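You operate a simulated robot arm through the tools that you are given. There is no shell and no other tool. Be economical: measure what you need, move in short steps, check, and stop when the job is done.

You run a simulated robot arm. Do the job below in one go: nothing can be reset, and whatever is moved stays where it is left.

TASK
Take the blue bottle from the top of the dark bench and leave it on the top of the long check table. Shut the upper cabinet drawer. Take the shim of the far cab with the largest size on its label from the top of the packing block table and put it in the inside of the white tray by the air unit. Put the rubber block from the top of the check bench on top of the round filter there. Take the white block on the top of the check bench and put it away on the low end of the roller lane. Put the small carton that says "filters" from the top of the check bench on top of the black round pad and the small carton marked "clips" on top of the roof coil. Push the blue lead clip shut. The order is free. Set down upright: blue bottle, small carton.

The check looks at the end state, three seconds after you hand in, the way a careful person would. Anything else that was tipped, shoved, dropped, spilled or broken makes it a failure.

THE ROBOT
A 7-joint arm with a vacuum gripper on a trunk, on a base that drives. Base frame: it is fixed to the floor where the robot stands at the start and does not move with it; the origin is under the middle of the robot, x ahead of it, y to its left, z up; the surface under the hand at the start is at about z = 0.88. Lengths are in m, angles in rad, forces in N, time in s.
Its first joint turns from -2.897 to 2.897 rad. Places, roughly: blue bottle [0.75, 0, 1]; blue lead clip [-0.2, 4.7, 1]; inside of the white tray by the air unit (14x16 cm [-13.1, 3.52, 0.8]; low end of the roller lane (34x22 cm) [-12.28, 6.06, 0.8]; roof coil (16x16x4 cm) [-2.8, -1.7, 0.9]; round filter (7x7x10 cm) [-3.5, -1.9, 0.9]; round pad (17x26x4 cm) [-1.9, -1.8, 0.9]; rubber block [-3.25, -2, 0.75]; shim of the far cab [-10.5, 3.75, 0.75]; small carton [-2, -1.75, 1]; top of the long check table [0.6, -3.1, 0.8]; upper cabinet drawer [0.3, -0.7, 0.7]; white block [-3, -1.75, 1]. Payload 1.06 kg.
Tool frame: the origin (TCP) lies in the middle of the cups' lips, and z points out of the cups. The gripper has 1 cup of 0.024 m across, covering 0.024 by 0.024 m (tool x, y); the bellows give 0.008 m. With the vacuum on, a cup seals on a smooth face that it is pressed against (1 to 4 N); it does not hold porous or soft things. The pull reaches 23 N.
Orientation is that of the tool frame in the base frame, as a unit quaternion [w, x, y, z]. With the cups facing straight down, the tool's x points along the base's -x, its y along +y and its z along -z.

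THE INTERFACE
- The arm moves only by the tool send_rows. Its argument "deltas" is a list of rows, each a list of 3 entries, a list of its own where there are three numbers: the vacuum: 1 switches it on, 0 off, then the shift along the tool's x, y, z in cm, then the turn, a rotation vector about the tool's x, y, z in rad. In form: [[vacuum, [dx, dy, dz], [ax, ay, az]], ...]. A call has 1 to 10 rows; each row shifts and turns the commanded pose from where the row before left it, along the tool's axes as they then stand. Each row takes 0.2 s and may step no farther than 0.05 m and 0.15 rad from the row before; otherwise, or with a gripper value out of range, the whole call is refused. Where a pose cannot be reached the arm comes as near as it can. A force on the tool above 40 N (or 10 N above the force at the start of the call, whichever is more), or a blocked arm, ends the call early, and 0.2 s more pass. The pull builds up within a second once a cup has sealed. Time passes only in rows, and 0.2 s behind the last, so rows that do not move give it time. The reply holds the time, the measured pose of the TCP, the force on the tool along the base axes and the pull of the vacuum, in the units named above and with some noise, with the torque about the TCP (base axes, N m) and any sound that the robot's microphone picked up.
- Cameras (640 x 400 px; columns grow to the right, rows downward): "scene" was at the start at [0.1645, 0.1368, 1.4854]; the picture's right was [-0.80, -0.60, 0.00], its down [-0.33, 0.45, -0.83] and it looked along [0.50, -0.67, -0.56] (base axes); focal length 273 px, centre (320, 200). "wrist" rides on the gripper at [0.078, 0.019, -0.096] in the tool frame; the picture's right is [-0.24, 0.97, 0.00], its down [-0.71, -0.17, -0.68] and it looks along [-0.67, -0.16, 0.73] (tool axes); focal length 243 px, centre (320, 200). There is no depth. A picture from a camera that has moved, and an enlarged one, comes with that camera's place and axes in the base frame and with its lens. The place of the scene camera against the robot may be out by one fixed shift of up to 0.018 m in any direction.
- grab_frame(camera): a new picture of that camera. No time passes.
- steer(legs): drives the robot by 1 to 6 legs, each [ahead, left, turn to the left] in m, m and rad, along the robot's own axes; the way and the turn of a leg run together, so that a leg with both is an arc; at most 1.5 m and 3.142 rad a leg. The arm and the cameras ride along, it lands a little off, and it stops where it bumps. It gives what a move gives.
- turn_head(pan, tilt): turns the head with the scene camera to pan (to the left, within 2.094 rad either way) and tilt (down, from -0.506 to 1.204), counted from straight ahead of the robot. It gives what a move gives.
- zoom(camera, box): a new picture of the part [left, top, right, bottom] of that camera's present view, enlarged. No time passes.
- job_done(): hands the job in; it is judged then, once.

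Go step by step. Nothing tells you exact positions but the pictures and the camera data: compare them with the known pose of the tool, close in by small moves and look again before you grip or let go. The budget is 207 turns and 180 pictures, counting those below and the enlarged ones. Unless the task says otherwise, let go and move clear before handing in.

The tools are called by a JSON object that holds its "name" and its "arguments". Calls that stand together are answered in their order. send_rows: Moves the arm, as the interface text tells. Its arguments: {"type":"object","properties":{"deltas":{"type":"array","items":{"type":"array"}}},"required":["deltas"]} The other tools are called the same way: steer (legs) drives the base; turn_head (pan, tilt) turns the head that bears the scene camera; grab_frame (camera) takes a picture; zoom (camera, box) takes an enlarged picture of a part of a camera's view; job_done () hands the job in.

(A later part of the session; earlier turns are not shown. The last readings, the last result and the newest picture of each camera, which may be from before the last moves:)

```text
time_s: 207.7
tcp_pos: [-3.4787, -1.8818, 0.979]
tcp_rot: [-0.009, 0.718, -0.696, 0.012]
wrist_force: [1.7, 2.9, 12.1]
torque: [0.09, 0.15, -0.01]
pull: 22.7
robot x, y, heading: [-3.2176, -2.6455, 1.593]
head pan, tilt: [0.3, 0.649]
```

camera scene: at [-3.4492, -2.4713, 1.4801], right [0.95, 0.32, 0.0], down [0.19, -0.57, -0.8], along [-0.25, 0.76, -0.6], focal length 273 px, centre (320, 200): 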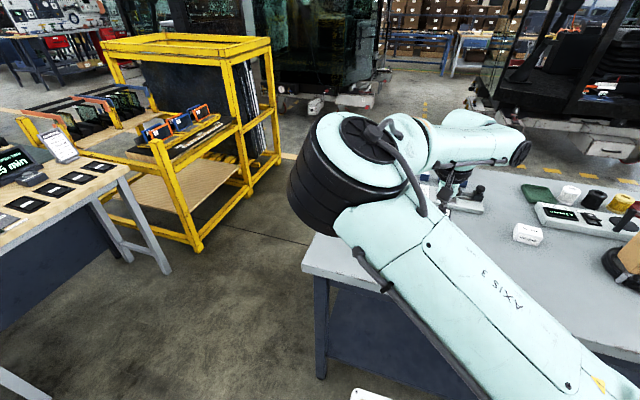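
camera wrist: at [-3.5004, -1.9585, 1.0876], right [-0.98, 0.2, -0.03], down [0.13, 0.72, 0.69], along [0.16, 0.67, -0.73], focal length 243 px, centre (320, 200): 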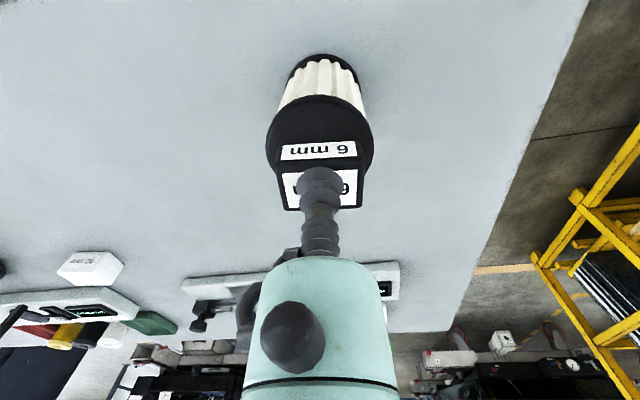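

Contact. Release gently.

{"name": "send_rows", "arguments": {"deltas": [[1, [0, 0, -0.25], [0, 0, 0]], [0, [0, 0, 0], [0, 0, 0]], [0, [0, 0, 0], [0, 0, 0]], [0, [0, 0, 0], [0, 0, 0]], [0, [0, 0, 0], [0, 0, 0]], [0, [0, 0, -0.4], [0, 0, 0]], [0, [0, 0, -1], [0, 0, 0]], [0, [0, 0, -3], [0, 0, 0]], [0, [0, 0, -4], [0, 0, 0]], [0, [0, 0, -4], [0, 0, 0]]]}}

{"name": "grab_frame", "arguments": {"camera": "wrist"}}

```text
time_s: 209.9
tcp_pos: [-3.4884, -1.8815, 1.1042]
tcp_rot: [-0.01, 0.719, -0.695, 0.013]
wrist_force: [0.4, -0.3, 0.4]
torque: [0.0, 0.0, -0.01]
pull: 0.1
robot x, y, heading: [-3.2212, -2.6478, 1.592]
head pan, tilt: [0.3, 0.649]
```

```text
79 pictures are left
camera wrist: at [-3.5081, -1.9591, 1.2008], right [-0.98, 0.2, -0.03], down [0.13, 0.72, 0.69], along [0.16, 0.67, -0.73], focal length 243 px, centre (320, 200)
```

wrist: 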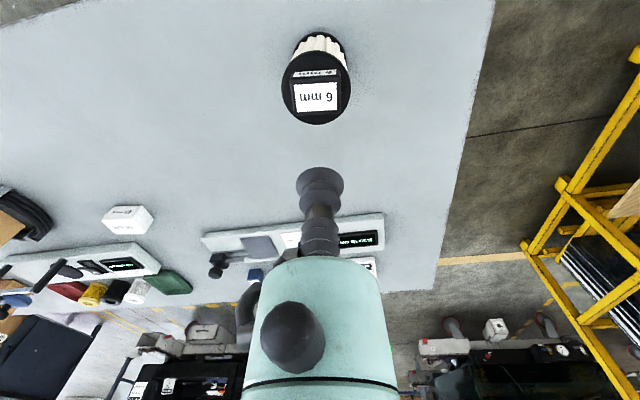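

The rubber block sits on the filter. Next the white block ("40 mm") at ≈(-3.04,-1.69): drive in slightly and swing over.

{"name": "send_rows", "arguments": {"deltas": [[0, [0, 0, -4], [0, 0, 0]], [0, [0, -4.5, 0], [0, 0, 0]], [0, [0, -4.5, 0], [0, 0, 0]], [0, [0, -4.5, 0], [0, 0, 0]], [0, [0, -4.5, 0], [0, 0, 0]], [0, [0, -4.5, 0], [0, 0, 0]], [0, [0, -4.5, 0], [0, 0, 0]], [0, [0, -4.5, 0], [0, 0, 0]], [0, [0, -4.5, 0], [0, 0, 0]], [0, [0, -4.5, 0], [0, 0, 0]]]}}

{"name": "steer", "arguments": {"legs": [[0.12, 0, 0]]}}

{"name": "grab_frame", "arguments": {"camera": "wrist"}}

{"name": "grab_frame", "arguments": {"camera": "scene"}}

```text
time_s: 212.1
tcp_pos: [-3.0798, -1.8687, 1.1561]
tcp_rot: [-0.009, 0.72, -0.694, 0.012]
wrist_force: [-0.3, -0.4, -0.6]
torque: [0.03, -0.02, 0.01]
pull: 0.0
robot x, y, heading: [-3.2197, -2.6447, 1.594]
head pan, tilt: [0.3, 0.649]
```

```text
time_s: 213.3
tcp_pos: [-3.0789, -1.7508, 1.1558]
tcp_rot: [-0.009, 0.717, -0.697, 0.012]
wrist_force: [-1.0, -1.2, 0.1]
torque: [-0.01, 0.02, 0.02]
pull: 0.1
robot x, y, heading: [-3.2227, -2.5303, 1.587]
head pan, tilt: [0.3, 0.649]
```

```text
78 pictures are left
camera wrist: at [-3.0996, -1.8297, 1.2507], right [-0.98, 0.21, -0.03], down [0.13, 0.72, 0.69], along [0.16, 0.67, -0.73], focal length 243 px, centre (320, 200)
```

wrist: 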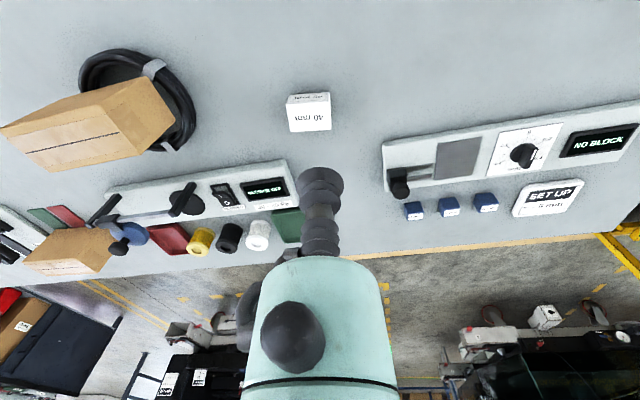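

```text
77 pictures are left
camera scene: at [-3.4507, -2.3526, 1.4801], right [0.95, 0.31, 0.0], down [0.19, -0.57, -0.8], along [-0.25, 0.76, -0.6], focal length 273 px, centre (320, 200)
```

scene: 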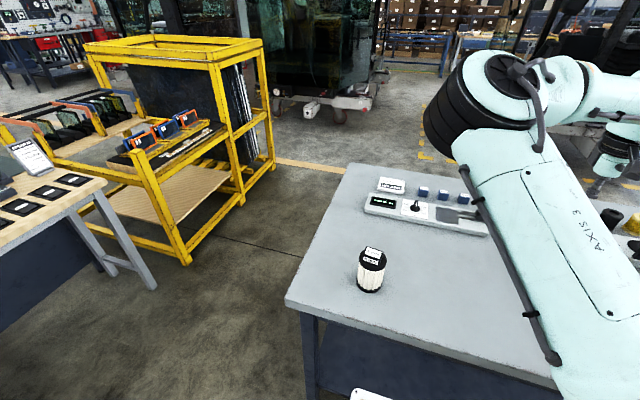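

{"name": "send_rows", "arguments": {"deltas": [[0, [-3.7, -1.9, 0], [0, 0, 0]], [0, [-3.6, -2.0, 0], [0, 0, 0]], [0, [0, 0, 4.5], [0, 0, 0]], [0, [0, 0, 4.5], [0, 0, 0]], [0, [0, 0, 4.5], [0, 0, 0]], [0, [0, 0, 4.5], [0, 0, 0]], [0, [0, 0, 1.5], [0, 0, 0]], [0, [0, 0, 0], [0, 0, 0]]]}}

{"name": "grab_frame", "arguments": {"camera": "wrist"}}

```text
time_s: 215.1
tcp_pos: [-3.0371, -1.6804, 0.9597]
tcp_rot: [-0.01, 0.717, -0.697, 0.013]
wrist_force: [-0.3, 0.0, -0.1]
torque: [0.03, -0.01, 0.01]
pull: 0.0
robot x, y, heading: [-3.2211, -2.5327, 1.588]
head pan, tilt: [0.3, 0.649]
```

```text
76 pictures are left
camera wrist: at [-3.0579, -1.7576, 1.0544], right [-0.98, 0.21, -0.03], down [0.13, 0.72, 0.69], along [0.16, 0.67, -0.73], focal length 243 px, centre (320, 200)
```

wrist: 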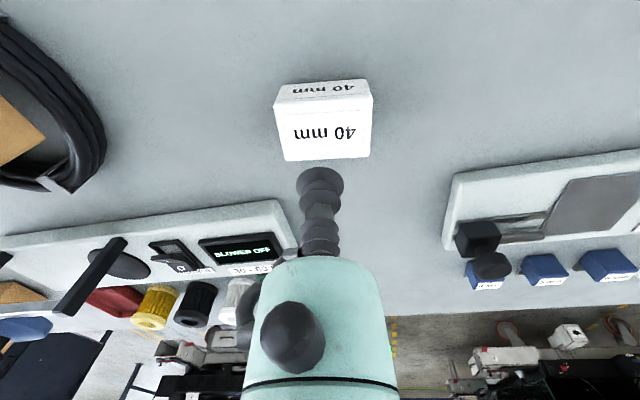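

Centred. Descend with vacuum.

{"name": "send_rows", "arguments": {"deltas": [[1, [-0.2, 0.3, 2.5], [0, 0, 0]], [1, [0, 0, 1.5], [0, 0, 0]], [1, [0, 0, 0.5], [0, 0, 0]], [1, [0, 0, 0.5], [0, 0, 0]], [1, [0, 0, 0], [0, 0, 0]], [1, [0, 0, 0], [0, 0, 0]]]}}

```text
time_s: 216.5
tcp_pos: [-3.0363, -1.676, 0.9099]
tcp_rot: [-0.01, 0.717, -0.697, 0.013]
wrist_force: [0.4, 0.5, -1.2]
torque: [0.03, -0.02, 0.01]
pull: 0.1
robot x, y, heading: [-3.2265, -2.5275, 1.584]
head pan, tilt: [0.3, 0.649]
```

{"name": "send_rows", "arguments": {"deltas": [[1, [0, 0, 0.5], [0, 0, 0]], [1, [0, 0, 0.4], [0, 0, 0]], [1, [0, 0, 0.3], [0, 0, 0]], [1, [0, 0, 0], [0, 0, 0]], [1, [0, 0, 0], [0, 0, 0]]]}}

```text
time_s: 217.7
tcp_pos: [-3.0355, -1.675, 0.8999]
tcp_rot: [-0.011, 0.717, -0.697, 0.012]
wrist_force: [5.0, 2.4, 8.7]
torque: [0.0, 0.17, -0.07]
pull: 23.3
robot x, y, heading: [-3.2223, -2.5305, 1.584]
head pan, tilt: [0.3, 0.649]
```

Sealed. Lift, retract, back off from the bench and look towards the far area (−x).

{"name": "send_rows", "arguments": {"deltas": [[1, [0, 0, -1], [0, 0, 0]], [1, [0, 0, -4], [0, 0, 0]], [1, [0, 0, -4.5], [0, 0, 0]], [1, [0, 0, -4.5], [0, 0, 0]], [1, [0, 0, -4.5], [0, 0, 0]], [1, [2, 1, -4], [0, 0, 0]], [1, [4, 2, -1], [0, 0, 0]], [1, [4, 2, 0], [0, 0, 0]], [1, [4, 2, 0], [0, 0, 0]], [1, [4, 2, 0], [0, 0, 0]]]}}

{"name": "steer", "arguments": {"legs": [[-0.4, 0, 0]]}}

{"name": "turn_head", "arguments": {"pan": 1.2, "tilt": 0.25}}

{"name": "grab_frame", "arguments": {"camera": "scene"}}

{"name": "turn_head", "arguments": {"pan": 0.3, "tilt": 0.25}}

{"name": "grab_frame", "arguments": {"camera": "scene"}}

```text
time_s: 219.9
tcp_pos: [-3.1324, -1.8563, 1.1288]
tcp_rot: [-0.009, 0.717, -0.697, 0.013]
wrist_force: [0.4, -0.5, -1.1]
torque: [0.0, 0.01, -0.01]
pull: 22.8
robot x, y, heading: [-3.2231, -2.529, 1.589]
head pan, tilt: [0.3, 0.649]
```

```text
time_s: 222.4
tcp_pos: [-3.1188, -2.2628, 1.1302]
tcp_rot: [-0.01, 0.713, -0.701, 0.012]
wrist_force: [-0.5, 0.0, -0.8]
torque: [-0.02, -0.01, 0.01]
pull: 22.9
robot x, y, heading: [-3.2204, -2.9339, 1.58]
head pan, tilt: [0.3, 0.649]
```

```text
time_s: 223.6
tcp_pos: [-3.1193, -2.2643, 1.13]
tcp_rot: [-0.01, 0.713, -0.701, 0.012]
wrist_force: [0.6, 0.0, -1.4]
torque: [0.01, 0.02, -0.01]
pull: 22.8
robot x, y, heading: [-3.2223, -2.9352, 1.579]
head pan, tilt: [1.201, 0.25]
```

```text
75 pictures are left
camera scene: at [-3.5054, -2.804, 1.5166], right [0.36, 0.93, 0.0], down [0.23, -0.09, -0.97], along [-0.9, 0.35, -0.25], focal length 273 px, centre (320, 200)
```

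scene: 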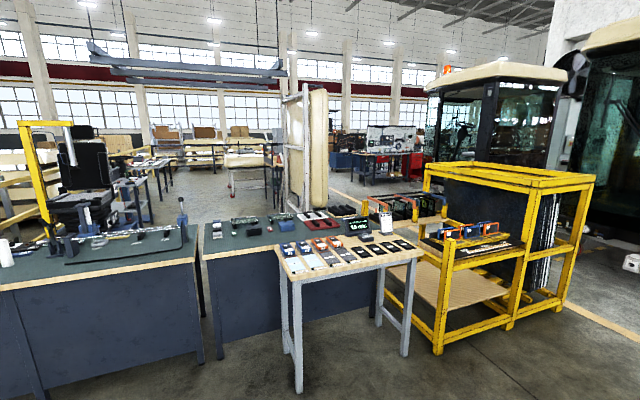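

```text
time_s: 224.8
tcp_pos: [-3.1207, -2.263, 1.1298]
tcp_rot: [-0.009, 0.713, -0.701, 0.013]
wrist_force: [0.5, 0.2, -1.2]
torque: [-0.03, -0.03, -0.01]
pull: 22.3
robot x, y, heading: [-3.2202, -2.9354, 1.575]
head pan, tilt: [0.3, 0.25]
```

```text
74 pictures are left
camera scene: at [-3.4463, -2.7484, 1.5166], right [0.95, 0.3, 0.0], down [0.07, -0.24, -0.97], along [-0.29, 0.92, -0.25], focal length 273 px, centre (320, 200)
```

scene: 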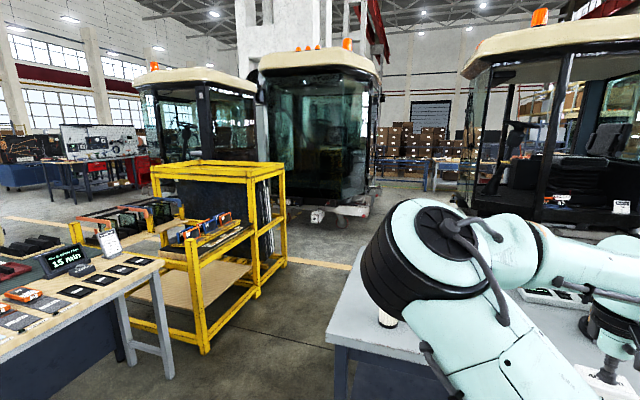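

The way west is via the gap between check bench and yellow rack, into the aisle at y≈0. I drive there and face west.

{"name": "steer", "arguments": {"legs": [[0, 0.95, 0], [1.4, 0, 0], [1.45, 0, 0], [0, 0, 1.57]]}}

{"name": "turn_head", "arguments": {"pan": 0.2, "tilt": 0.25}}

{"name": "grab_frame", "arguments": {"camera": "scene"}}

{"name": "turn_head", "arguments": {"pan": -1.0, "tilt": 0.25}}

{"name": "grab_frame", "arguments": {"camera": "scene"}}

```text
time_s: 246.7
tcp_pos: [-4.7501, 0.0785, 1.1291]
tcp_rot: [-0.016, 0.999, -0.046, 0.002]
wrist_force: [-0.2, 0.0, -1.3]
torque: [-0.01, -0.01, 0.03]
pull: 23.0
robot x, y, heading: [-4.0935, -0.088, 3.04]
head pan, tilt: [0.3, 0.25]
```

```text
time_s: 247.3
tcp_pos: [-4.751, 0.0792, 1.1302]
tcp_rot: [-0.015, 0.999, -0.045, 0.004]
wrist_force: [0.0, -0.2, -0.5]
torque: [0.01, 0.01, -0.03]
pull: 23.1
robot x, y, heading: [-4.0928, -0.0901, 3.045]
head pan, tilt: [0.201, 0.25]
```

```text
73 pictures are left
camera scene: at [-4.2954, -0.3017, 1.5166], right [-0.1, 1.0, 0.0], down [0.25, 0.02, -0.97], along [-0.96, -0.1, -0.25], focal length 273 px, centre (320, 200)
```

scene: 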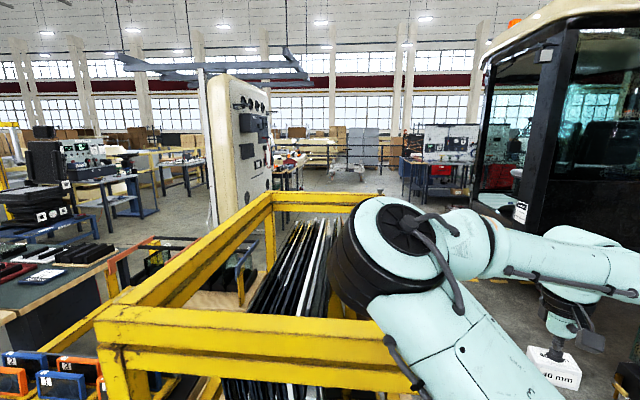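

```text
time_s: 248.7
tcp_pos: [-4.7509, 0.0774, 1.1299]
tcp_rot: [-0.015, 0.999, -0.046, 0.003]
wrist_force: [-0.2, 0.2, -1.4]
torque: [0.02, 0.0, 0.02]
pull: 23.0
robot x, y, heading: [-4.095, -0.094, 3.039]
head pan, tilt: [-1.0, 0.25]
```

```text
72 pictures are left
camera scene: at [-4.2447, -0.2092, 1.5166], right [0.89, 0.45, 0.0], down [0.11, -0.22, -0.97], along [-0.44, 0.86, -0.25], focal length 273 px, centre (320, 200)
```

scene: 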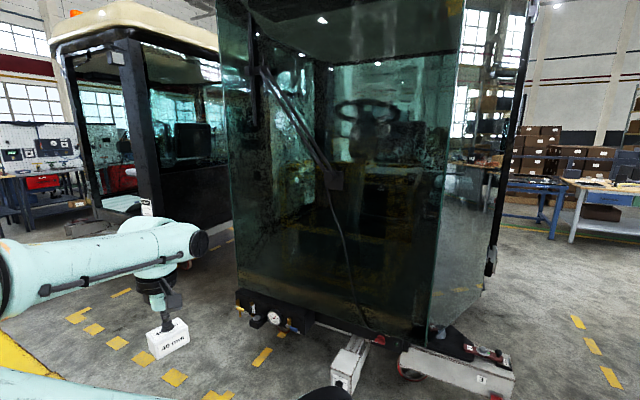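

The corridor lies between rack (y<-0.2) and the cabs (y>0.9). I align at y≈0.33 and drive west 3 m, then look.

{"name": "steer", "arguments": {"legs": [[0, -0.42, 0.1], [1.5, 0, 0], [1.5, 0, 0]]}}

{"name": "turn_head", "arguments": {"pan": -0.1, "tilt": 0.25}}

{"name": "grab_frame", "arguments": {"camera": "scene"}}

```text
time_s: 265.5
tcp_pos: [-7.7587, 0.5465, 1.1296]
tcp_rot: [-0.016, 1.0, -0.02, 0.002]
wrist_force: [0.7, -0.2, -0.2]
torque: [0.0, 0.03, -0.01]
pull: 22.9
robot x, y, heading: [-7.0918, 0.4094, 3.086]
head pan, tilt: [-1.0, 0.25]
```

```text
time_s: 266.7
tcp_pos: [-7.7572, 0.5457, 1.1296]
tcp_rot: [-0.016, 1.0, -0.02, 0.003]
wrist_force: [0.2, -0.6, -1.2]
torque: [-0.01, -0.04, -0.01]
pull: 23.0
robot x, y, heading: [-7.0939, 0.4129, 3.089]
head pan, tilt: [-0.099, 0.25]
```

```text
71 pictures are left
camera scene: at [-7.2848, 0.2167, 1.5166], right [0.15, 0.99, 0.0], down [0.24, -0.04, -0.97], along [-0.96, 0.15, -0.25], focal length 273 px, centre (320, 200)
```

scene: 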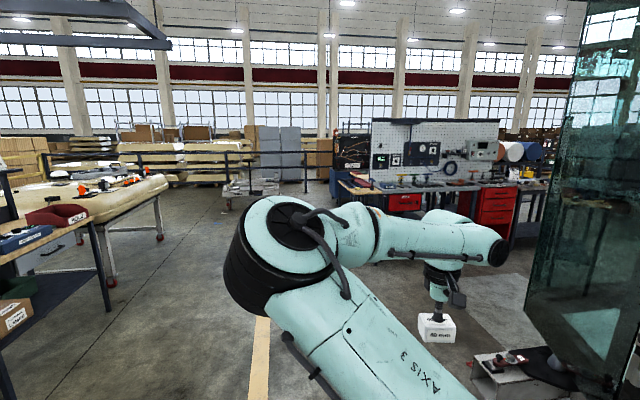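

{"name": "steer", "arguments": {"legs": [[1.5, -0.05, 0.05], [0.4, 0, 0]]}}

{"name": "turn_head", "arguments": {"pan": -1.0, "tilt": 0.3}}

{"name": "grab_frame", "arguments": {"camera": "scene"}}

```text
refused: leg 1 is longer than a leg can be; nothing moved
```

```text
time_s: 267.9
tcp_pos: [-7.7567, 0.5469, 1.1295]
tcp_rot: [-0.016, 1.0, -0.021, 0.003]
wrist_force: [0.6, 0.2, -1.8]
torque: [0.0, 0.02, 0.02]
pull: 23.2
robot x, y, heading: [-7.0921, 0.4083, 3.09]
head pan, tilt: [-1.0, 0.3]
```

```text
70 pictures are left
camera scene: at [-7.2388, 0.2836, 1.5119], right [0.87, 0.5, 0.0], down [0.15, -0.26, -0.96], along [-0.47, 0.83, -0.3], focal length 273 px, centre (320, 200)
```

scene: 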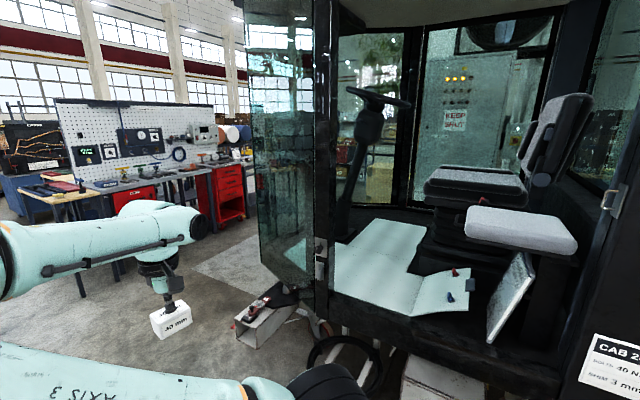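

{"name": "steer", "arguments": {"legs": [[1.4, 0, 0.03], [0.6, 0, 0]]}}

{"name": "grab_frame", "arguments": {"camera": "scene"}}

```text
time_s: 277.6
tcp_pos: [-9.7083, 0.4864, 1.1286]
tcp_rot: [-0.016, 1.0, 0.021, 0.001]
wrist_force: [-0.2, -0.1, -1.5]
torque: [0.02, 0.01, 0.01]
pull: 22.6
robot x, y, heading: [-9.0376, 0.4022, -3.111]
head pan, tilt: [-1.0, 0.3]
```

```text
69 pictures are left
camera scene: at [-9.1695, 0.2664, 1.5119], right [0.82, 0.57, 0.0], down [0.17, -0.24, -0.96], along [-0.54, 0.79, -0.3], focal length 273 px, centre (320, 200)
```

scene: 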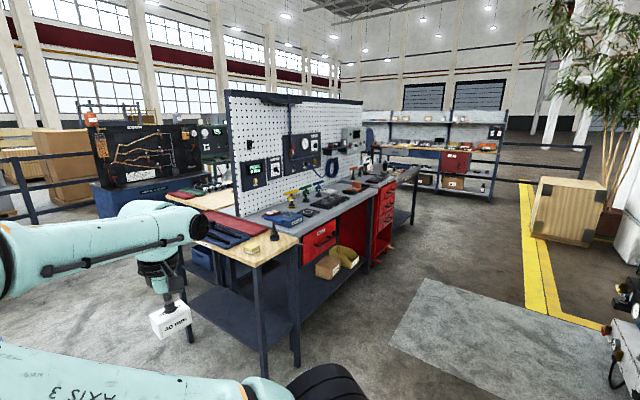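

The bench with pegboard runs north along x≈-10.05. I turn north and drive up the lane at x≈-9.25.

{"name": "steer", "arguments": {"legs": [[0, 0, -1.6], [0, 0.2, 0], [1.4, 0, 0], [1.0, 0, 0]]}}

{"name": "turn_head", "arguments": {"pan": 0.7, "tilt": 0.35}}

{"name": "grab_frame", "arguments": {"camera": "scene"}}

```text
time_s: 294.7
tcp_pos: [-9.1597, 3.5289, 1.1298]
tcp_rot: [-0.011, 0.723, -0.69, 0.012]
wrist_force: [-0.3, 0.6, -1.1]
torque: [0.02, 0.0, 0.0]
pull: 22.9
robot x, y, heading: [-9.2401, 2.8554, 1.604]
head pan, tilt: [-1.0, 0.3]
```

```text
time_s: 296.5
tcp_pos: [-9.1604, 3.5307, 1.129]
tcp_rot: [-0.01, 0.724, -0.69, 0.012]
wrist_force: [-1.0, 1.2, -1.4]
torque: [-0.01, -0.04, 0.02]
pull: 22.8
robot x, y, heading: [-9.238, 2.854, 1.603]
head pan, tilt: [0.7, 0.351]
```

```text
68 pictures are left
camera scene: at [-9.5041, 3.0157, 1.5072], right [0.74, 0.67, 0.0], down [0.23, -0.26, -0.94], along [-0.63, 0.7, -0.34], focal length 273 px, centre (320, 200)
```

scene: 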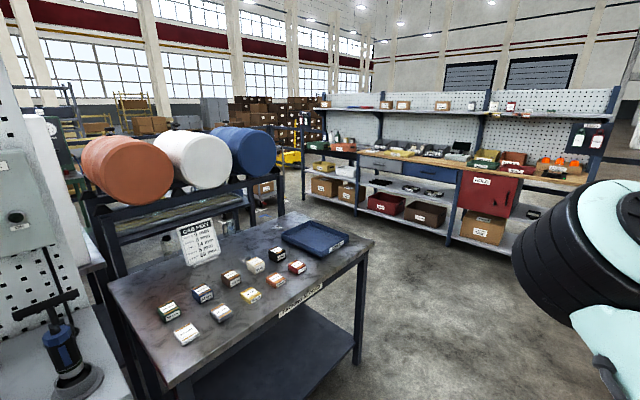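

The packing-block table with labelled shims and a card is here. I zoom in to read labels.

{"name": "zoom", "arguments": {"camera": "scene", "box": [140, 210, 340, 350]}}

{"name": "zoom", "arguments": {"camera": "scene", "box": [165, 210, 235, 265]}}

{"name": "zoom", "arguments": {"camera": "scene", "box": [150, 250, 310, 350]}}

```text
2.86 times, centred on (240, 280) of scene
camera zoom: at [-9.5041, 3.0157, 1.5072], right [0.74, 0.67, 0.0], down [0.23, -0.26, -0.94], along [-0.63, 0.7, -0.34], focal length 781 px, centre (549, -29)
```

zoom: 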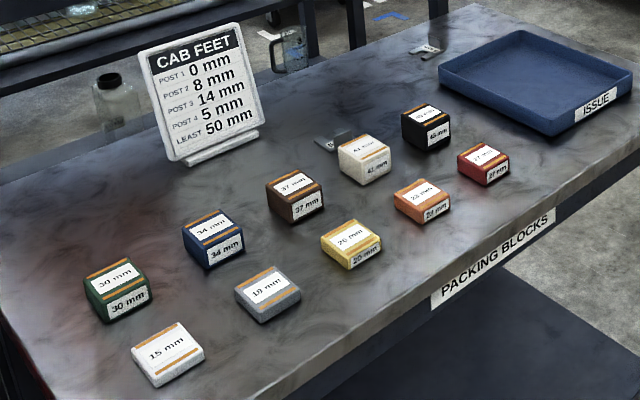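

```text
7.27 times, centred on (200, 238) of scene
camera zoom: at [-9.5041, 3.0157, 1.5072], right [0.74, 0.67, 0.0], down [0.23, -0.26, -0.94], along [-0.63, 0.7, -0.34], focal length 1988 px, centre (1193, -73)
```

zoom: 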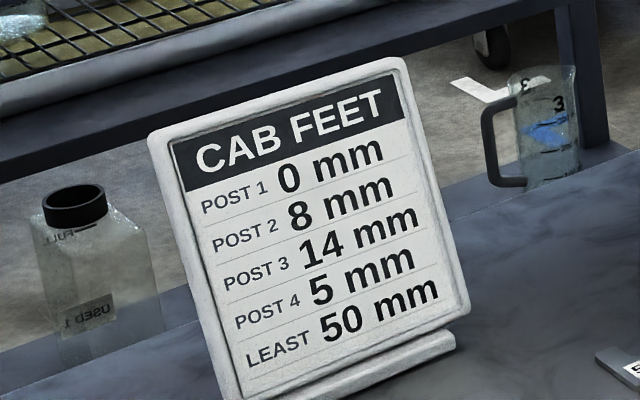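

```text
4.00 times, centred on (230, 300) of scene
camera zoom: at [-9.5041, 3.0157, 1.5072], right [0.74, 0.67, 0.0], down [0.23, -0.26, -0.94], along [-0.63, 0.7, -0.34], focal length 1094 px, centre (680, -200)
```

zoom: 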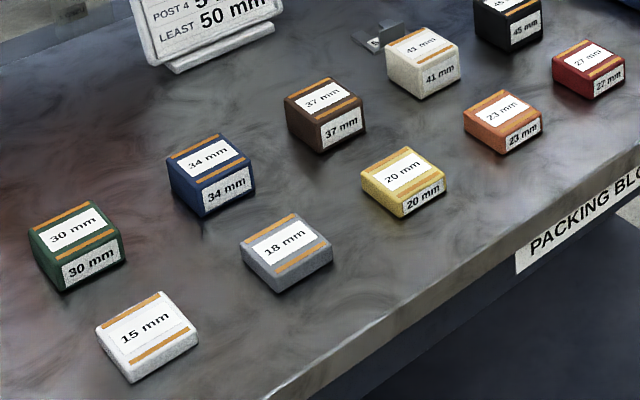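

These are packing blocks 15–45 mm; there are also two small grey plates. I zoom at them.

{"name": "zoom", "arguments": {"camera": "scene", "box": [230, 215, 300, 265]}}

{"name": "turn_head", "arguments": {"pan": 1.3, "tilt": 0.45}}

{"name": "grab_frame", "arguments": {"camera": "scene"}}

```text
8.00 times, centred on (265, 240) of scene
camera zoom: at [-9.5041, 3.0157, 1.5072], right [0.74, 0.67, 0.0], down [0.23, -0.26, -0.94], along [-0.63, 0.7, -0.34], focal length 2187 px, centre (760, -120)
```

zoom: 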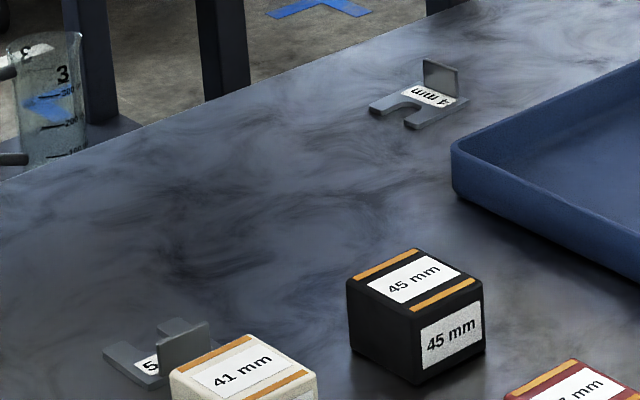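

```text
time_s: 297.5
tcp_pos: [-9.1608, 3.5305, 1.129]
tcp_rot: [-0.009, 0.723, -0.691, 0.012]
wrist_force: [0.4, -1.1, -0.8]
torque: [0.01, -0.01, -0.01]
pull: 23.0
robot x, y, heading: [-9.2357, 2.8533, 1.603]
head pan, tilt: [1.3, 0.45]
```

```text
63 pictures are left
camera scene: at [-9.5311, 2.9682, 1.498], right [0.24, 0.97, 0.0], down [0.42, -0.1, -0.9], along [-0.87, 0.21, -0.44], focal length 273 px, centre (320, 200)
```

scene: 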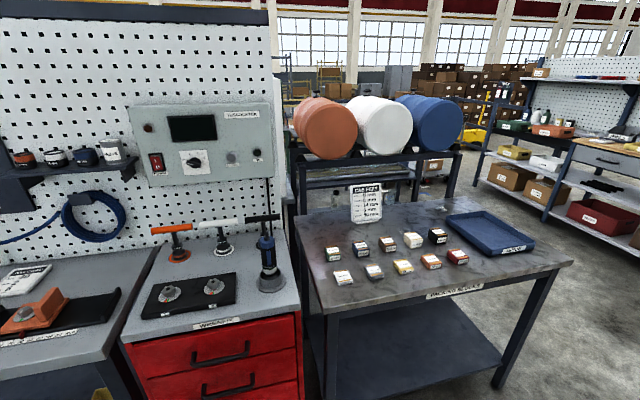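

Slotted shims with tabs (4 mm, 5? mm) are the actual shims. I check for any more behind the blocks.

{"name": "zoom", "arguments": {"camera": "scene", "box": [310, 190, 480, 290]}}

{"name": "zoom", "arguments": {"camera": "scene", "box": [385, 195, 460, 245]}}

```text
3.76 times, centred on (395, 240) of scene
camera zoom: at [-9.5311, 2.9682, 1.498], right [0.24, 0.97, 0.0], down [0.42, -0.1, -0.9], along [-0.87, 0.21, -0.44], focal length 1029 px, centre (38, 49)
```

zoom: 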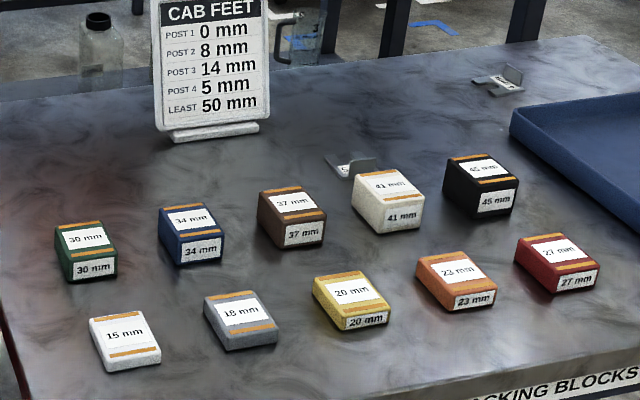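

```text
8.00 times, centred on (422, 220) of scene
camera zoom: at [-9.5311, 2.9682, 1.498], right [0.24, 0.97, 0.0], down [0.42, -0.1, -0.9], along [-0.87, 0.21, -0.44], focal length 2187 px, centre (-500, 40)
```

zoom: 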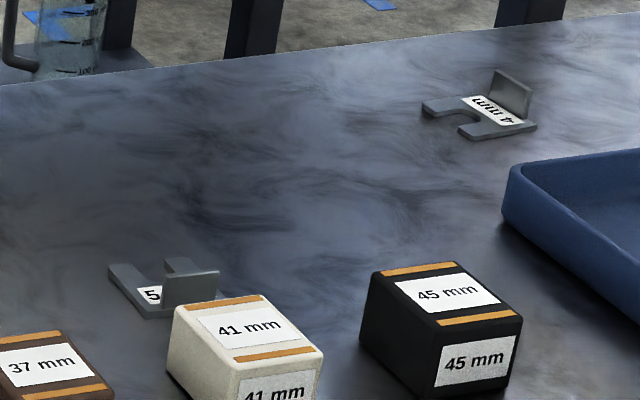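

Only two U-shims seen so far ("4 mm", "5…"). First I take the white block on to the roller lane: north past the table, then west.

{"name": "steer", "arguments": {"legs": [[1.4, 0, 0], [0.7, 0, 0], [0, 0, 1.53], [1.2, 0, 0]]}}

{"name": "turn_head", "arguments": {"pan": 0.0, "tilt": 0.35}}

{"name": "grab_frame", "arguments": {"camera": "scene"}}

```text
time_s: 317.4
tcp_pos: [-11.1801, 5.0699, 1.1301]
tcp_rot: [-0.015, 1.0, 0.01, 0.003]
wrist_force: [-0.3, 0.3, -0.5]
torque: [-0.01, 0.01, 0.02]
pull: 23.3
robot x, y, heading: [-10.507, 4.9739, -3.134]
head pan, tilt: [1.3, 0.45]
```

```text
time_s: 318.9
tcp_pos: [-11.1792, 5.0693, 1.1299]
tcp_rot: [-0.016, 1.0, 0.009, 0.001]
wrist_force: [-0.2, -0.6, -1.2]
torque: [0.03, -0.01, 0.0]
pull: 22.8
robot x, y, heading: [-10.5048, 4.9729, -3.137]
head pan, tilt: [0.0, 0.351]
```

```text
60 pictures are left
camera scene: at [-10.6875, 4.7595, 1.5072], right [-0.01, 1.0, 0.0], down [0.34, 0.0, -0.94], along [-0.94, -0.01, -0.34], focal length 273 px, centre (320, 200)
```

scene: 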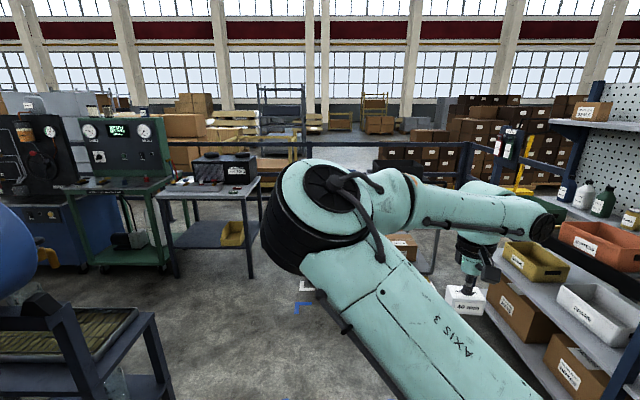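

{"name": "grab_frame", "arguments": {"camera": "wrist"}}

{"name": "turn_head", "arguments": {"pan": -0.7, "tilt": 0.35}}

{"name": "grab_frame", "arguments": {"camera": "scene"}}

```text
59 pictures are left
camera wrist: at [-11.1024, 5.05, 1.2245], right [-0.22, -0.98, -0.03], down [-0.71, 0.14, 0.69], along [-0.67, 0.17, -0.73], focal length 243 px, centre (320, 200)
```

wrist: 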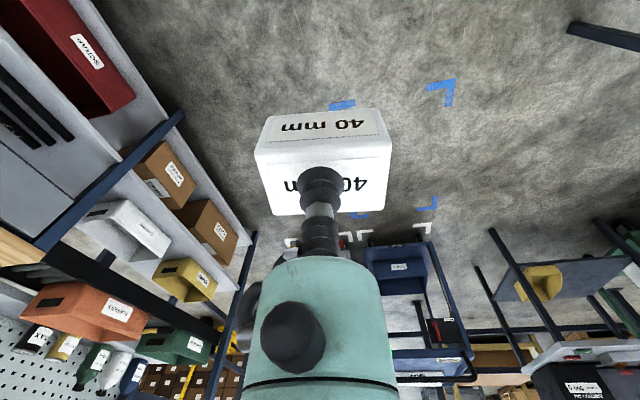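

```text
time_s: 320.0
tcp_pos: [-11.179, 5.0705, 1.1297]
tcp_rot: [-0.016, 1.0, 0.01, 0.002]
wrist_force: [1.0, -0.2, -0.8]
torque: [0.0, -0.01, -0.01]
pull: 23.3
robot x, y, heading: [-10.5087, 4.9736, -3.134]
head pan, tilt: [-0.7, 0.351]
```

```text
58 pictures are left
camera scene: at [-10.6661, 4.8196, 1.5072], right [0.64, 0.77, 0.0], down [0.26, -0.22, -0.94], along [-0.72, 0.6, -0.34], focal length 273 px, centre (320, 200)
```

scene: 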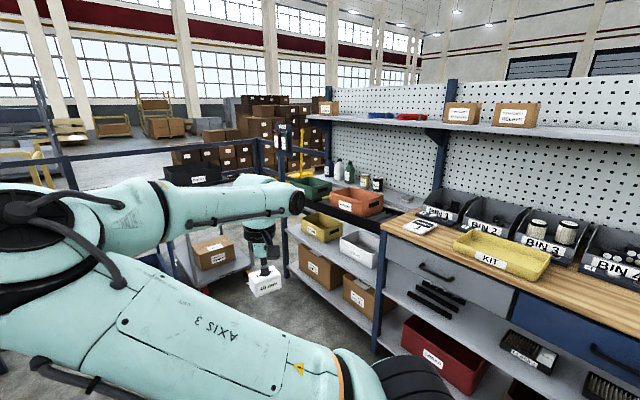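

{"name": "zoom", "arguments": {"camera": "scene", "box": [270, 140, 410, 260]}}

```text
3.33 times, centred on (340, 200) of scene
camera zoom: at [-10.6661, 4.8196, 1.5072], right [0.64, 0.77, 0.0], down [0.26, -0.22, -0.94], along [-0.72, 0.6, -0.34], focal length 911 px, centre (253, 200)
```

zoom: 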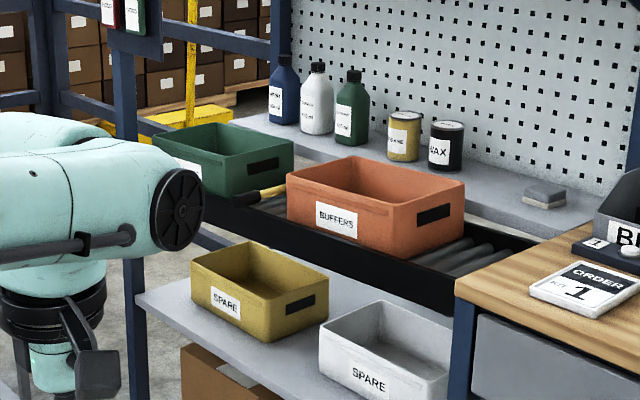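

The roller lane runs at the left part of the shelf bench (bins on it). I drive west and turn to face it.

{"name": "steer", "arguments": {"legs": [[1.45, 0, 0], [0, 0, -1.57]]}}

{"name": "turn_head", "arguments": {"pan": 0.1, "tilt": 0.5}}

{"name": "grab_frame", "arguments": {"camera": "scene"}}

{"name": "grab_frame", "arguments": {"camera": "wrist"}}

```text
time_s: 331.0
tcp_pos: [-11.8242, 5.6435, 1.129]
tcp_rot: [0.01, -0.701, 0.713, -0.012]
wrist_force: [-0.6, 0.5, -0.8]
torque: [-0.01, 0.02, -0.01]
pull: 22.8
robot x, y, heading: [-11.9474, 4.974, 1.536]
head pan, tilt: [-0.7, 0.351]
```

```text
time_s: 332.1
tcp_pos: [-11.8229, 5.6442, 1.1293]
tcp_rot: [0.009, -0.701, 0.713, -0.012]
wrist_force: [-0.3, -0.4, 0.1]
torque: [-0.03, -0.02, -0.02]
pull: 22.6
robot x, y, heading: [-11.9467, 4.9748, 1.537]
head pan, tilt: [0.099, 0.499]
```

```text
56 pictures are left
camera scene: at [-12.1474, 5.1701, 1.4935], right [1.0, 0.07, 0.0], down [0.03, -0.48, -0.88], along [-0.06, 0.88, -0.48], focal length 273 px, centre (320, 200)
```

scene: 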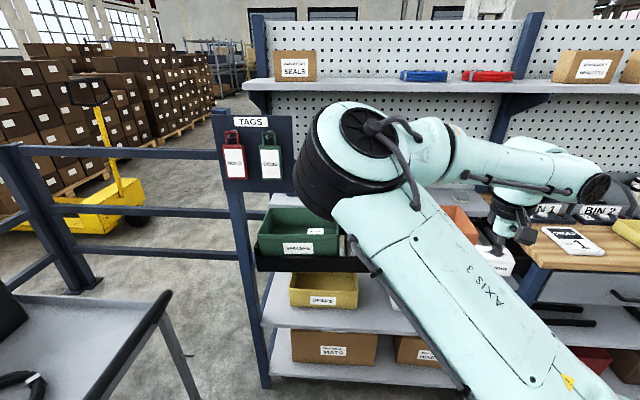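

```text
55 pictures are left
camera wrist: at [-11.8481, 5.5662, 1.2244], right [-0.97, 0.25, -0.03], down [0.16, 0.71, 0.69], along [0.2, 0.66, -0.73], focal length 243 px, centre (320, 200)
```

wrist: 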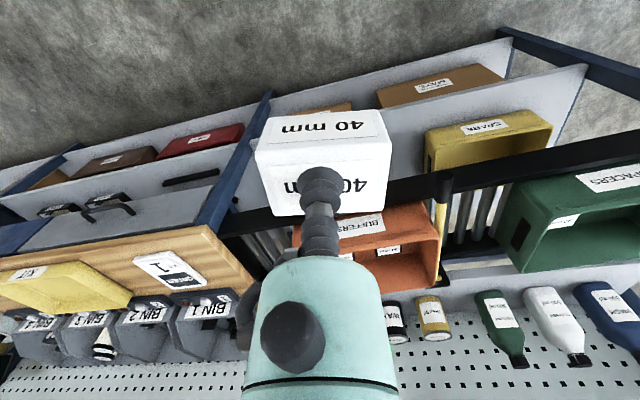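

The low end (-12.28, 6.06) is where the green "SPACERS" bin stands. I look at it closely.

{"name": "zoom", "arguments": {"camera": "scene", "box": [210, 180, 390, 310]}}

{"name": "zoom", "arguments": {"camera": "wrist", "box": [400, 100, 640, 300]}}

```text
3.08 times, centred on (300, 245) of scene
camera zoom: at [-12.1474, 5.1701, 1.4935], right [1.0, 0.07, 0.0], down [0.03, -0.48, -0.88], along [-0.06, 0.88, -0.48], focal length 841 px, centre (382, 62)
```

zoom: 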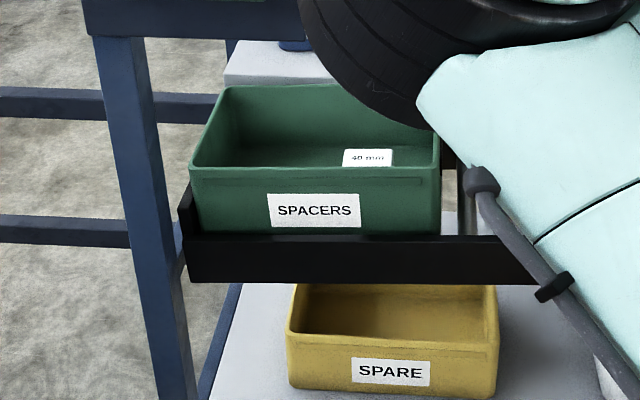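

```text
2.00 times, centred on (520, 200) of wrist
camera zoom: at [-11.8481, 5.5662, 1.2244], right [-0.97, 0.25, -0.03], down [0.16, 0.71, 0.69], along [0.2, 0.66, -0.73], focal length 485 px, centre (-80, 200)
```

zoom: 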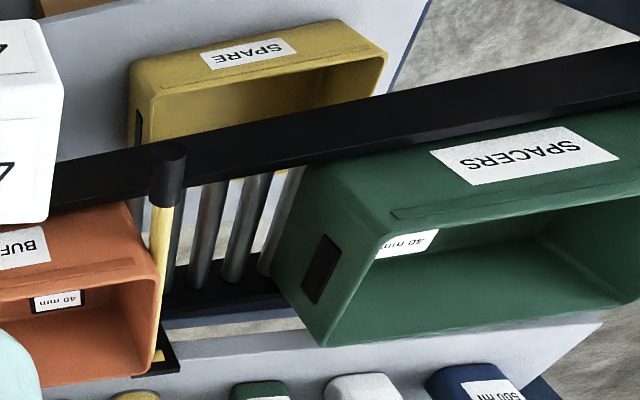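

The SPACERS bin already holds a white "40 mm" block, so mine belongs there too. A tag board hangs over the bin's left part, so I'll set it at the right-front of the bin, ≈(-12.20,5.985). First drive 0.28 m closer.

{"name": "steer", "arguments": {"legs": [[0.28, 0, 0.03]]}}

{"name": "send_rows", "arguments": {"deltas": [[1, [0, 4.5, 0], [0, 0, 0]], [1, [0, 4.5, 0], [0, 0, 0]], [1, [0, 4.5, 0], [0, 0, 0]], [1, [0, 4.5, 0], [0, 0, 0]], [1, [0, 4.5, 0], [0, 0, 0]], [1, [0, 4.5, 0], [0, 0, 0]], [1, [0, 0, 0], [0, 0, 0]]]}}

{"name": "grab_frame", "arguments": {"camera": "wrist"}}

{"name": "grab_frame", "arguments": {"camera": "scene"}}

```text
time_s: 334.1
tcp_pos: [-11.8372, 5.9255, 1.1296]
tcp_rot: [-0.009, 0.71, -0.704, 0.013]
wrist_force: [0.5, 0.2, -1.0]
torque: [-0.01, 0.0, -0.04]
pull: 23.2
robot x, y, heading: [-11.9418, 5.2555, 1.568]
head pan, tilt: [0.099, 0.499]
```

```text
time_s: 335.7
tcp_pos: [-12.1033, 5.9273, 1.1201]
tcp_rot: [-0.009, 0.71, -0.704, 0.013]
wrist_force: [0.6, 0.0, -1.1]
torque: [-0.01, 0.02, 0.0]
pull: 22.8
robot x, y, heading: [-11.9419, 5.2506, 1.568]
head pan, tilt: [0.099, 0.499]
```

```text
52 pictures are left
camera wrist: at [-12.1268, 5.8483, 1.2151], right [-0.97, 0.23, -0.03], down [0.14, 0.71, 0.69], along [0.18, 0.66, -0.73], focal length 243 px, centre (320, 200)
```

wrist: 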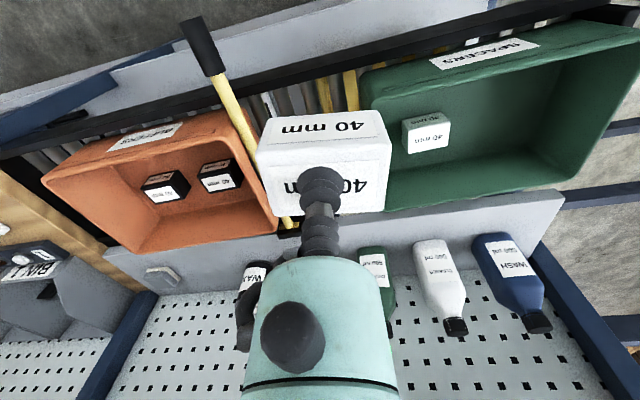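

```text
51 pictures are left
camera scene: at [-12.1482, 5.4445, 1.4935], right [1.0, 0.1, 0.0], down [0.05, -0.48, -0.88], along [-0.08, 0.87, -0.48], focal length 273 px, centre (320, 200)
```

scene: 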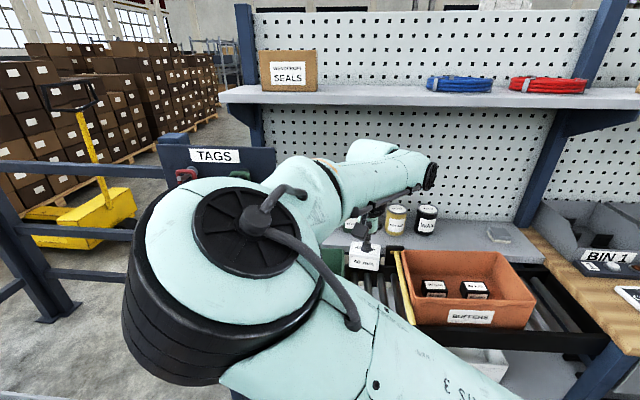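

I back the base slightly so the elbow stays clear of the tag board, then move over the bin's right-front.

{"name": "steer", "arguments": {"legs": [[-0.1, 0, 0]]}}

{"name": "send_rows", "arguments": {"deltas": [[1, [-1, 4.8, 0], [0, 0, 0]], [1, [-1, 4.8, 0], [0, 0, 0]], [1, [-4.7, 0, 0], [0, 0, 0]], [1, [-4.7, 0, 0], [0, 0, 0]], [1, [-4.5, 0, 0], [0, 0, 0]], [1, [0, 0, 3], [0, 0, 0]], [1, [0, 0, 0], [0, 0, 0]]]}}

{"name": "grab_frame", "arguments": {"camera": "wrist"}}

{"name": "grab_frame", "arguments": {"camera": "scene"}}

```text
time_s: 336.8
tcp_pos: [-12.1052, 5.8259, 1.1198]
tcp_rot: [-0.01, 0.71, -0.704, 0.013]
wrist_force: [0.6, -0.4, -1.2]
torque: [0.03, 0.04, 0.02]
pull: 23.1
robot x, y, heading: [-11.9406, 5.1547, 1.568]
head pan, tilt: [0.099, 0.499]
```

```text
time_s: 338.4
tcp_pos: [-12.1983, 5.9856, 1.0897]
tcp_rot: [-0.009, 0.711, -0.703, 0.012]
wrist_force: [0.0, -0.9, -2.1]
torque: [0.01, -0.03, -0.01]
pull: 22.9
robot x, y, heading: [-11.94, 5.1561, 1.569]
head pan, tilt: [0.099, 0.499]
```

```text
50 pictures are left
camera wrist: at [-12.2208, 5.9082, 1.1845], right [-0.97, 0.23, -0.03], down [0.14, 0.71, 0.69], along [0.18, 0.66, -0.73], focal length 243 px, centre (320, 200)
```

wrist: 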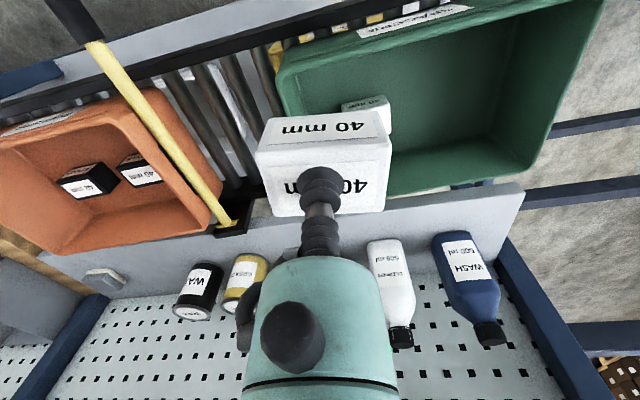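

```text
49 pictures are left
camera scene: at [-12.1485, 5.3437, 1.4935], right [1.0, 0.1, 0.0], down [0.05, -0.48, -0.88], along [-0.09, 0.87, -0.48], focal length 273 px, centre (320, 200)
```

scene: 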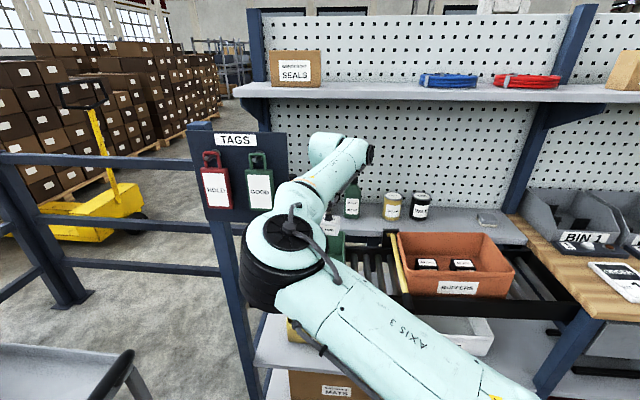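

Fine; I back off another 6 cm to keep the elbow away from the board, and lower with a tiny left shift.

{"name": "steer", "arguments": {"legs": [[-0.06, 0, 0]]}}

{"name": "send_rows", "arguments": {"deltas": [[1, [-3.2, 0.5, 0], [0, 0, 0]], [1, [-3.0, 0.4, 0], [0, 0, 0]], [1, [0, 0, 3], [0, 0, 0]], [1, [0, 0, 3], [0, 0, 0]], [1, [0, 0, 3], [0, 0, 0]], [1, [0, 0, 3], [0, 0, 0]], [1, [0, 0, 0], [0, 0, 0]]]}}

{"name": "grab_frame", "arguments": {"camera": "wrist"}}

{"name": "grab_frame", "arguments": {"camera": "scene"}}

```text
time_s: 339.4
tcp_pos: [-12.1974, 5.9272, 1.0906]
tcp_rot: [-0.01, 0.711, -0.703, 0.012]
wrist_force: [-0.4, -0.1, -0.3]
torque: [0.0, -0.03, 0.05]
pull: 22.8
robot x, y, heading: [-11.9409, 5.0976, 1.565]
head pan, tilt: [0.099, 0.499]
```

```text
time_s: 341.0
tcp_pos: [-12.2049, 5.9892, 0.9671]
tcp_rot: [-0.01, 0.71, -0.704, 0.011]
wrist_force: [0.3, -0.3, -2.0]
torque: [-0.01, 0.02, -0.03]
pull: 22.4
robot x, y, heading: [-11.9407, 5.0938, 1.573]
head pan, tilt: [0.099, 0.499]
```

```text
48 pictures are left
camera wrist: at [-12.2276, 5.9114, 1.0623], right [-0.97, 0.23, -0.03], down [0.14, 0.71, 0.69], along [0.18, 0.66, -0.73], focal length 243 px, centre (320, 200)
```

wrist: 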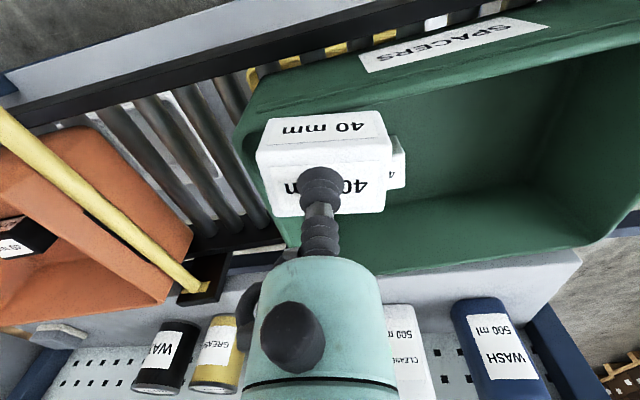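

```text
47 pictures are left
camera scene: at [-12.1486, 5.2844, 1.4935], right [1.0, 0.1, 0.0], down [0.05, -0.48, -0.88], along [-0.08, 0.87, -0.48], focal length 273 px, centre (320, 200)
```

scene: 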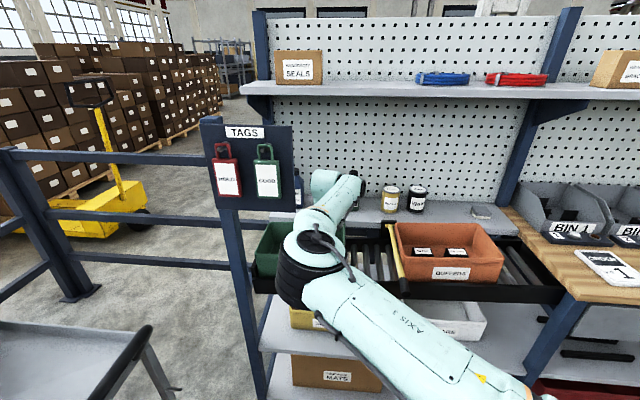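

Clear all around. Continue lowering into the bin.

{"name": "send_rows", "arguments": {"deltas": [[1, [0.2, 0, 2], [0, 0, 0]], [1, [0, 0, 2], [0, 0, 0]], [1, [0, 0, 1], [0, 0, 0]], [1, [0, 0, 1], [0, 0, 0]], [1, [0, 0, 0], [0, 0, 0]]]}}

{"name": "grab_frame", "arguments": {"camera": "wrist"}}

```text
time_s: 341.5
tcp_pos: [-12.205, 5.9887, 0.9508]
tcp_rot: [-0.012, 0.71, -0.704, 0.007]
wrist_force: [-0.5, 0.7, 10.7]
torque: [-0.43, -0.11, -0.01]
pull: 23.0
robot x, y, heading: [-11.9389, 5.1014, 1.567]
head pan, tilt: [0.099, 0.499]
stopped in row 2: the force on the tool passed its limit at 48 N (the readings are from after the stop); the commanded pose is now the measured one
```

```text
46 pictures are left
camera wrist: at [-12.2258, 5.9107, 1.0449], right [-0.97, 0.23, -0.02], down [0.15, 0.7, 0.69], along [0.17, 0.67, -0.72], focal length 243 px, centre (320, 200)
```

wrist: 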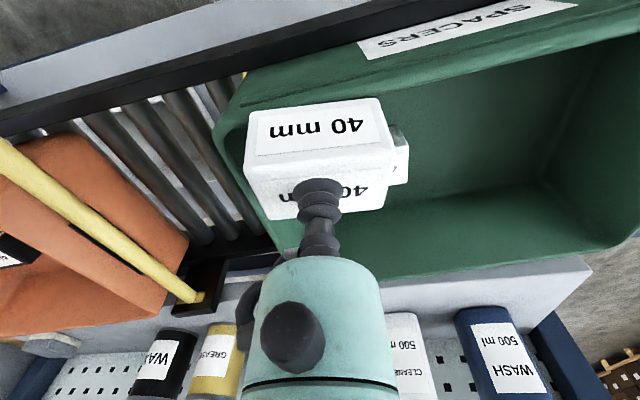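

It touched something early (block bottom ≈0.91, on the near side). I zoom to see what touches.

{"name": "zoom", "arguments": {"camera": "scene", "box": [230, 160, 420, 300]}}

```text
2.86 times, centred on (325, 230) of scene
camera zoom: at [-12.1485, 5.284, 1.4936], right [1.0, 0.1, 0.0], down [0.05, -0.48, -0.88], along [-0.09, 0.87, -0.48], focal length 781 px, centre (306, 114)
```

zoom: 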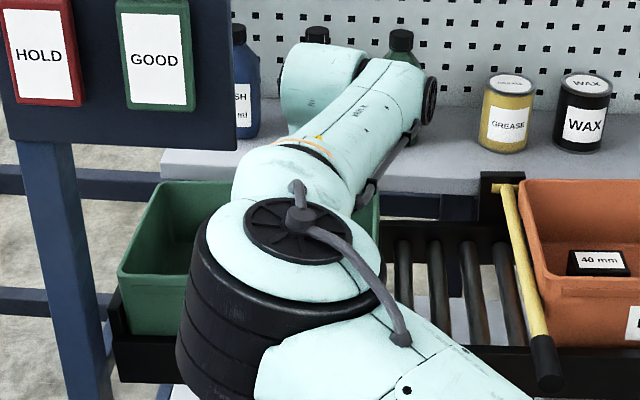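

Probably the block's near edge met the bin's front wall. I raise 3 cm, shift 1.8 cm inward, and retry slowly.

{"name": "send_rows", "arguments": {"deltas": [[1, [0, 0, -1], [0, 0, 0]], [1, [0, 0, -2], [0, 0, 0]], [1, [-1.8, 0.4, 0], [0, 0, 0]], [1, [0, 0, 1], [0, 0, 0]], [1, [0, 0, 1], [0, 0, 0]], [1, [0, 0, 0.7], [0, 0, 0]], [1, [0, 0, 0], [0, 0, 0]]]}}

{"name": "grab_frame", "arguments": {"camera": "wrist"}}

```text
time_s: 343.1
tcp_pos: [-12.2079, 6.0076, 0.9514]
tcp_rot: [-0.012, 0.711, -0.703, 0.008]
wrist_force: [0.4, -0.5, -1.3]
torque: [-0.11, -0.02, -0.05]
pull: 22.8
robot x, y, heading: [-11.9375, 5.0944, 1.57]
head pan, tilt: [0.099, 0.499]
```

```text
44 pictures are left
camera wrist: at [-12.2301, 5.9287, 1.0464], right [-0.97, 0.23, -0.03], down [0.14, 0.71, 0.69], along [0.17, 0.67, -0.72], focal length 243 px, centre (320, 200)
```

wrist: 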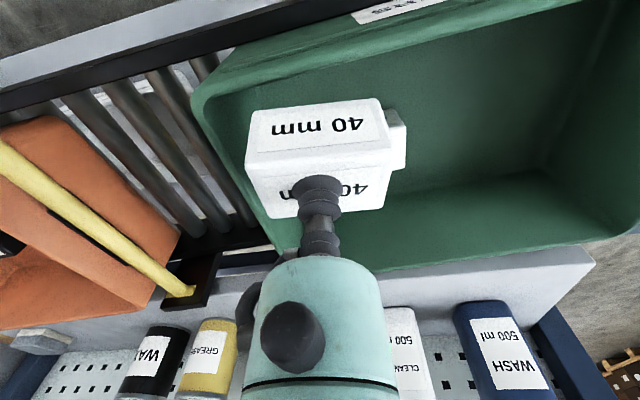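

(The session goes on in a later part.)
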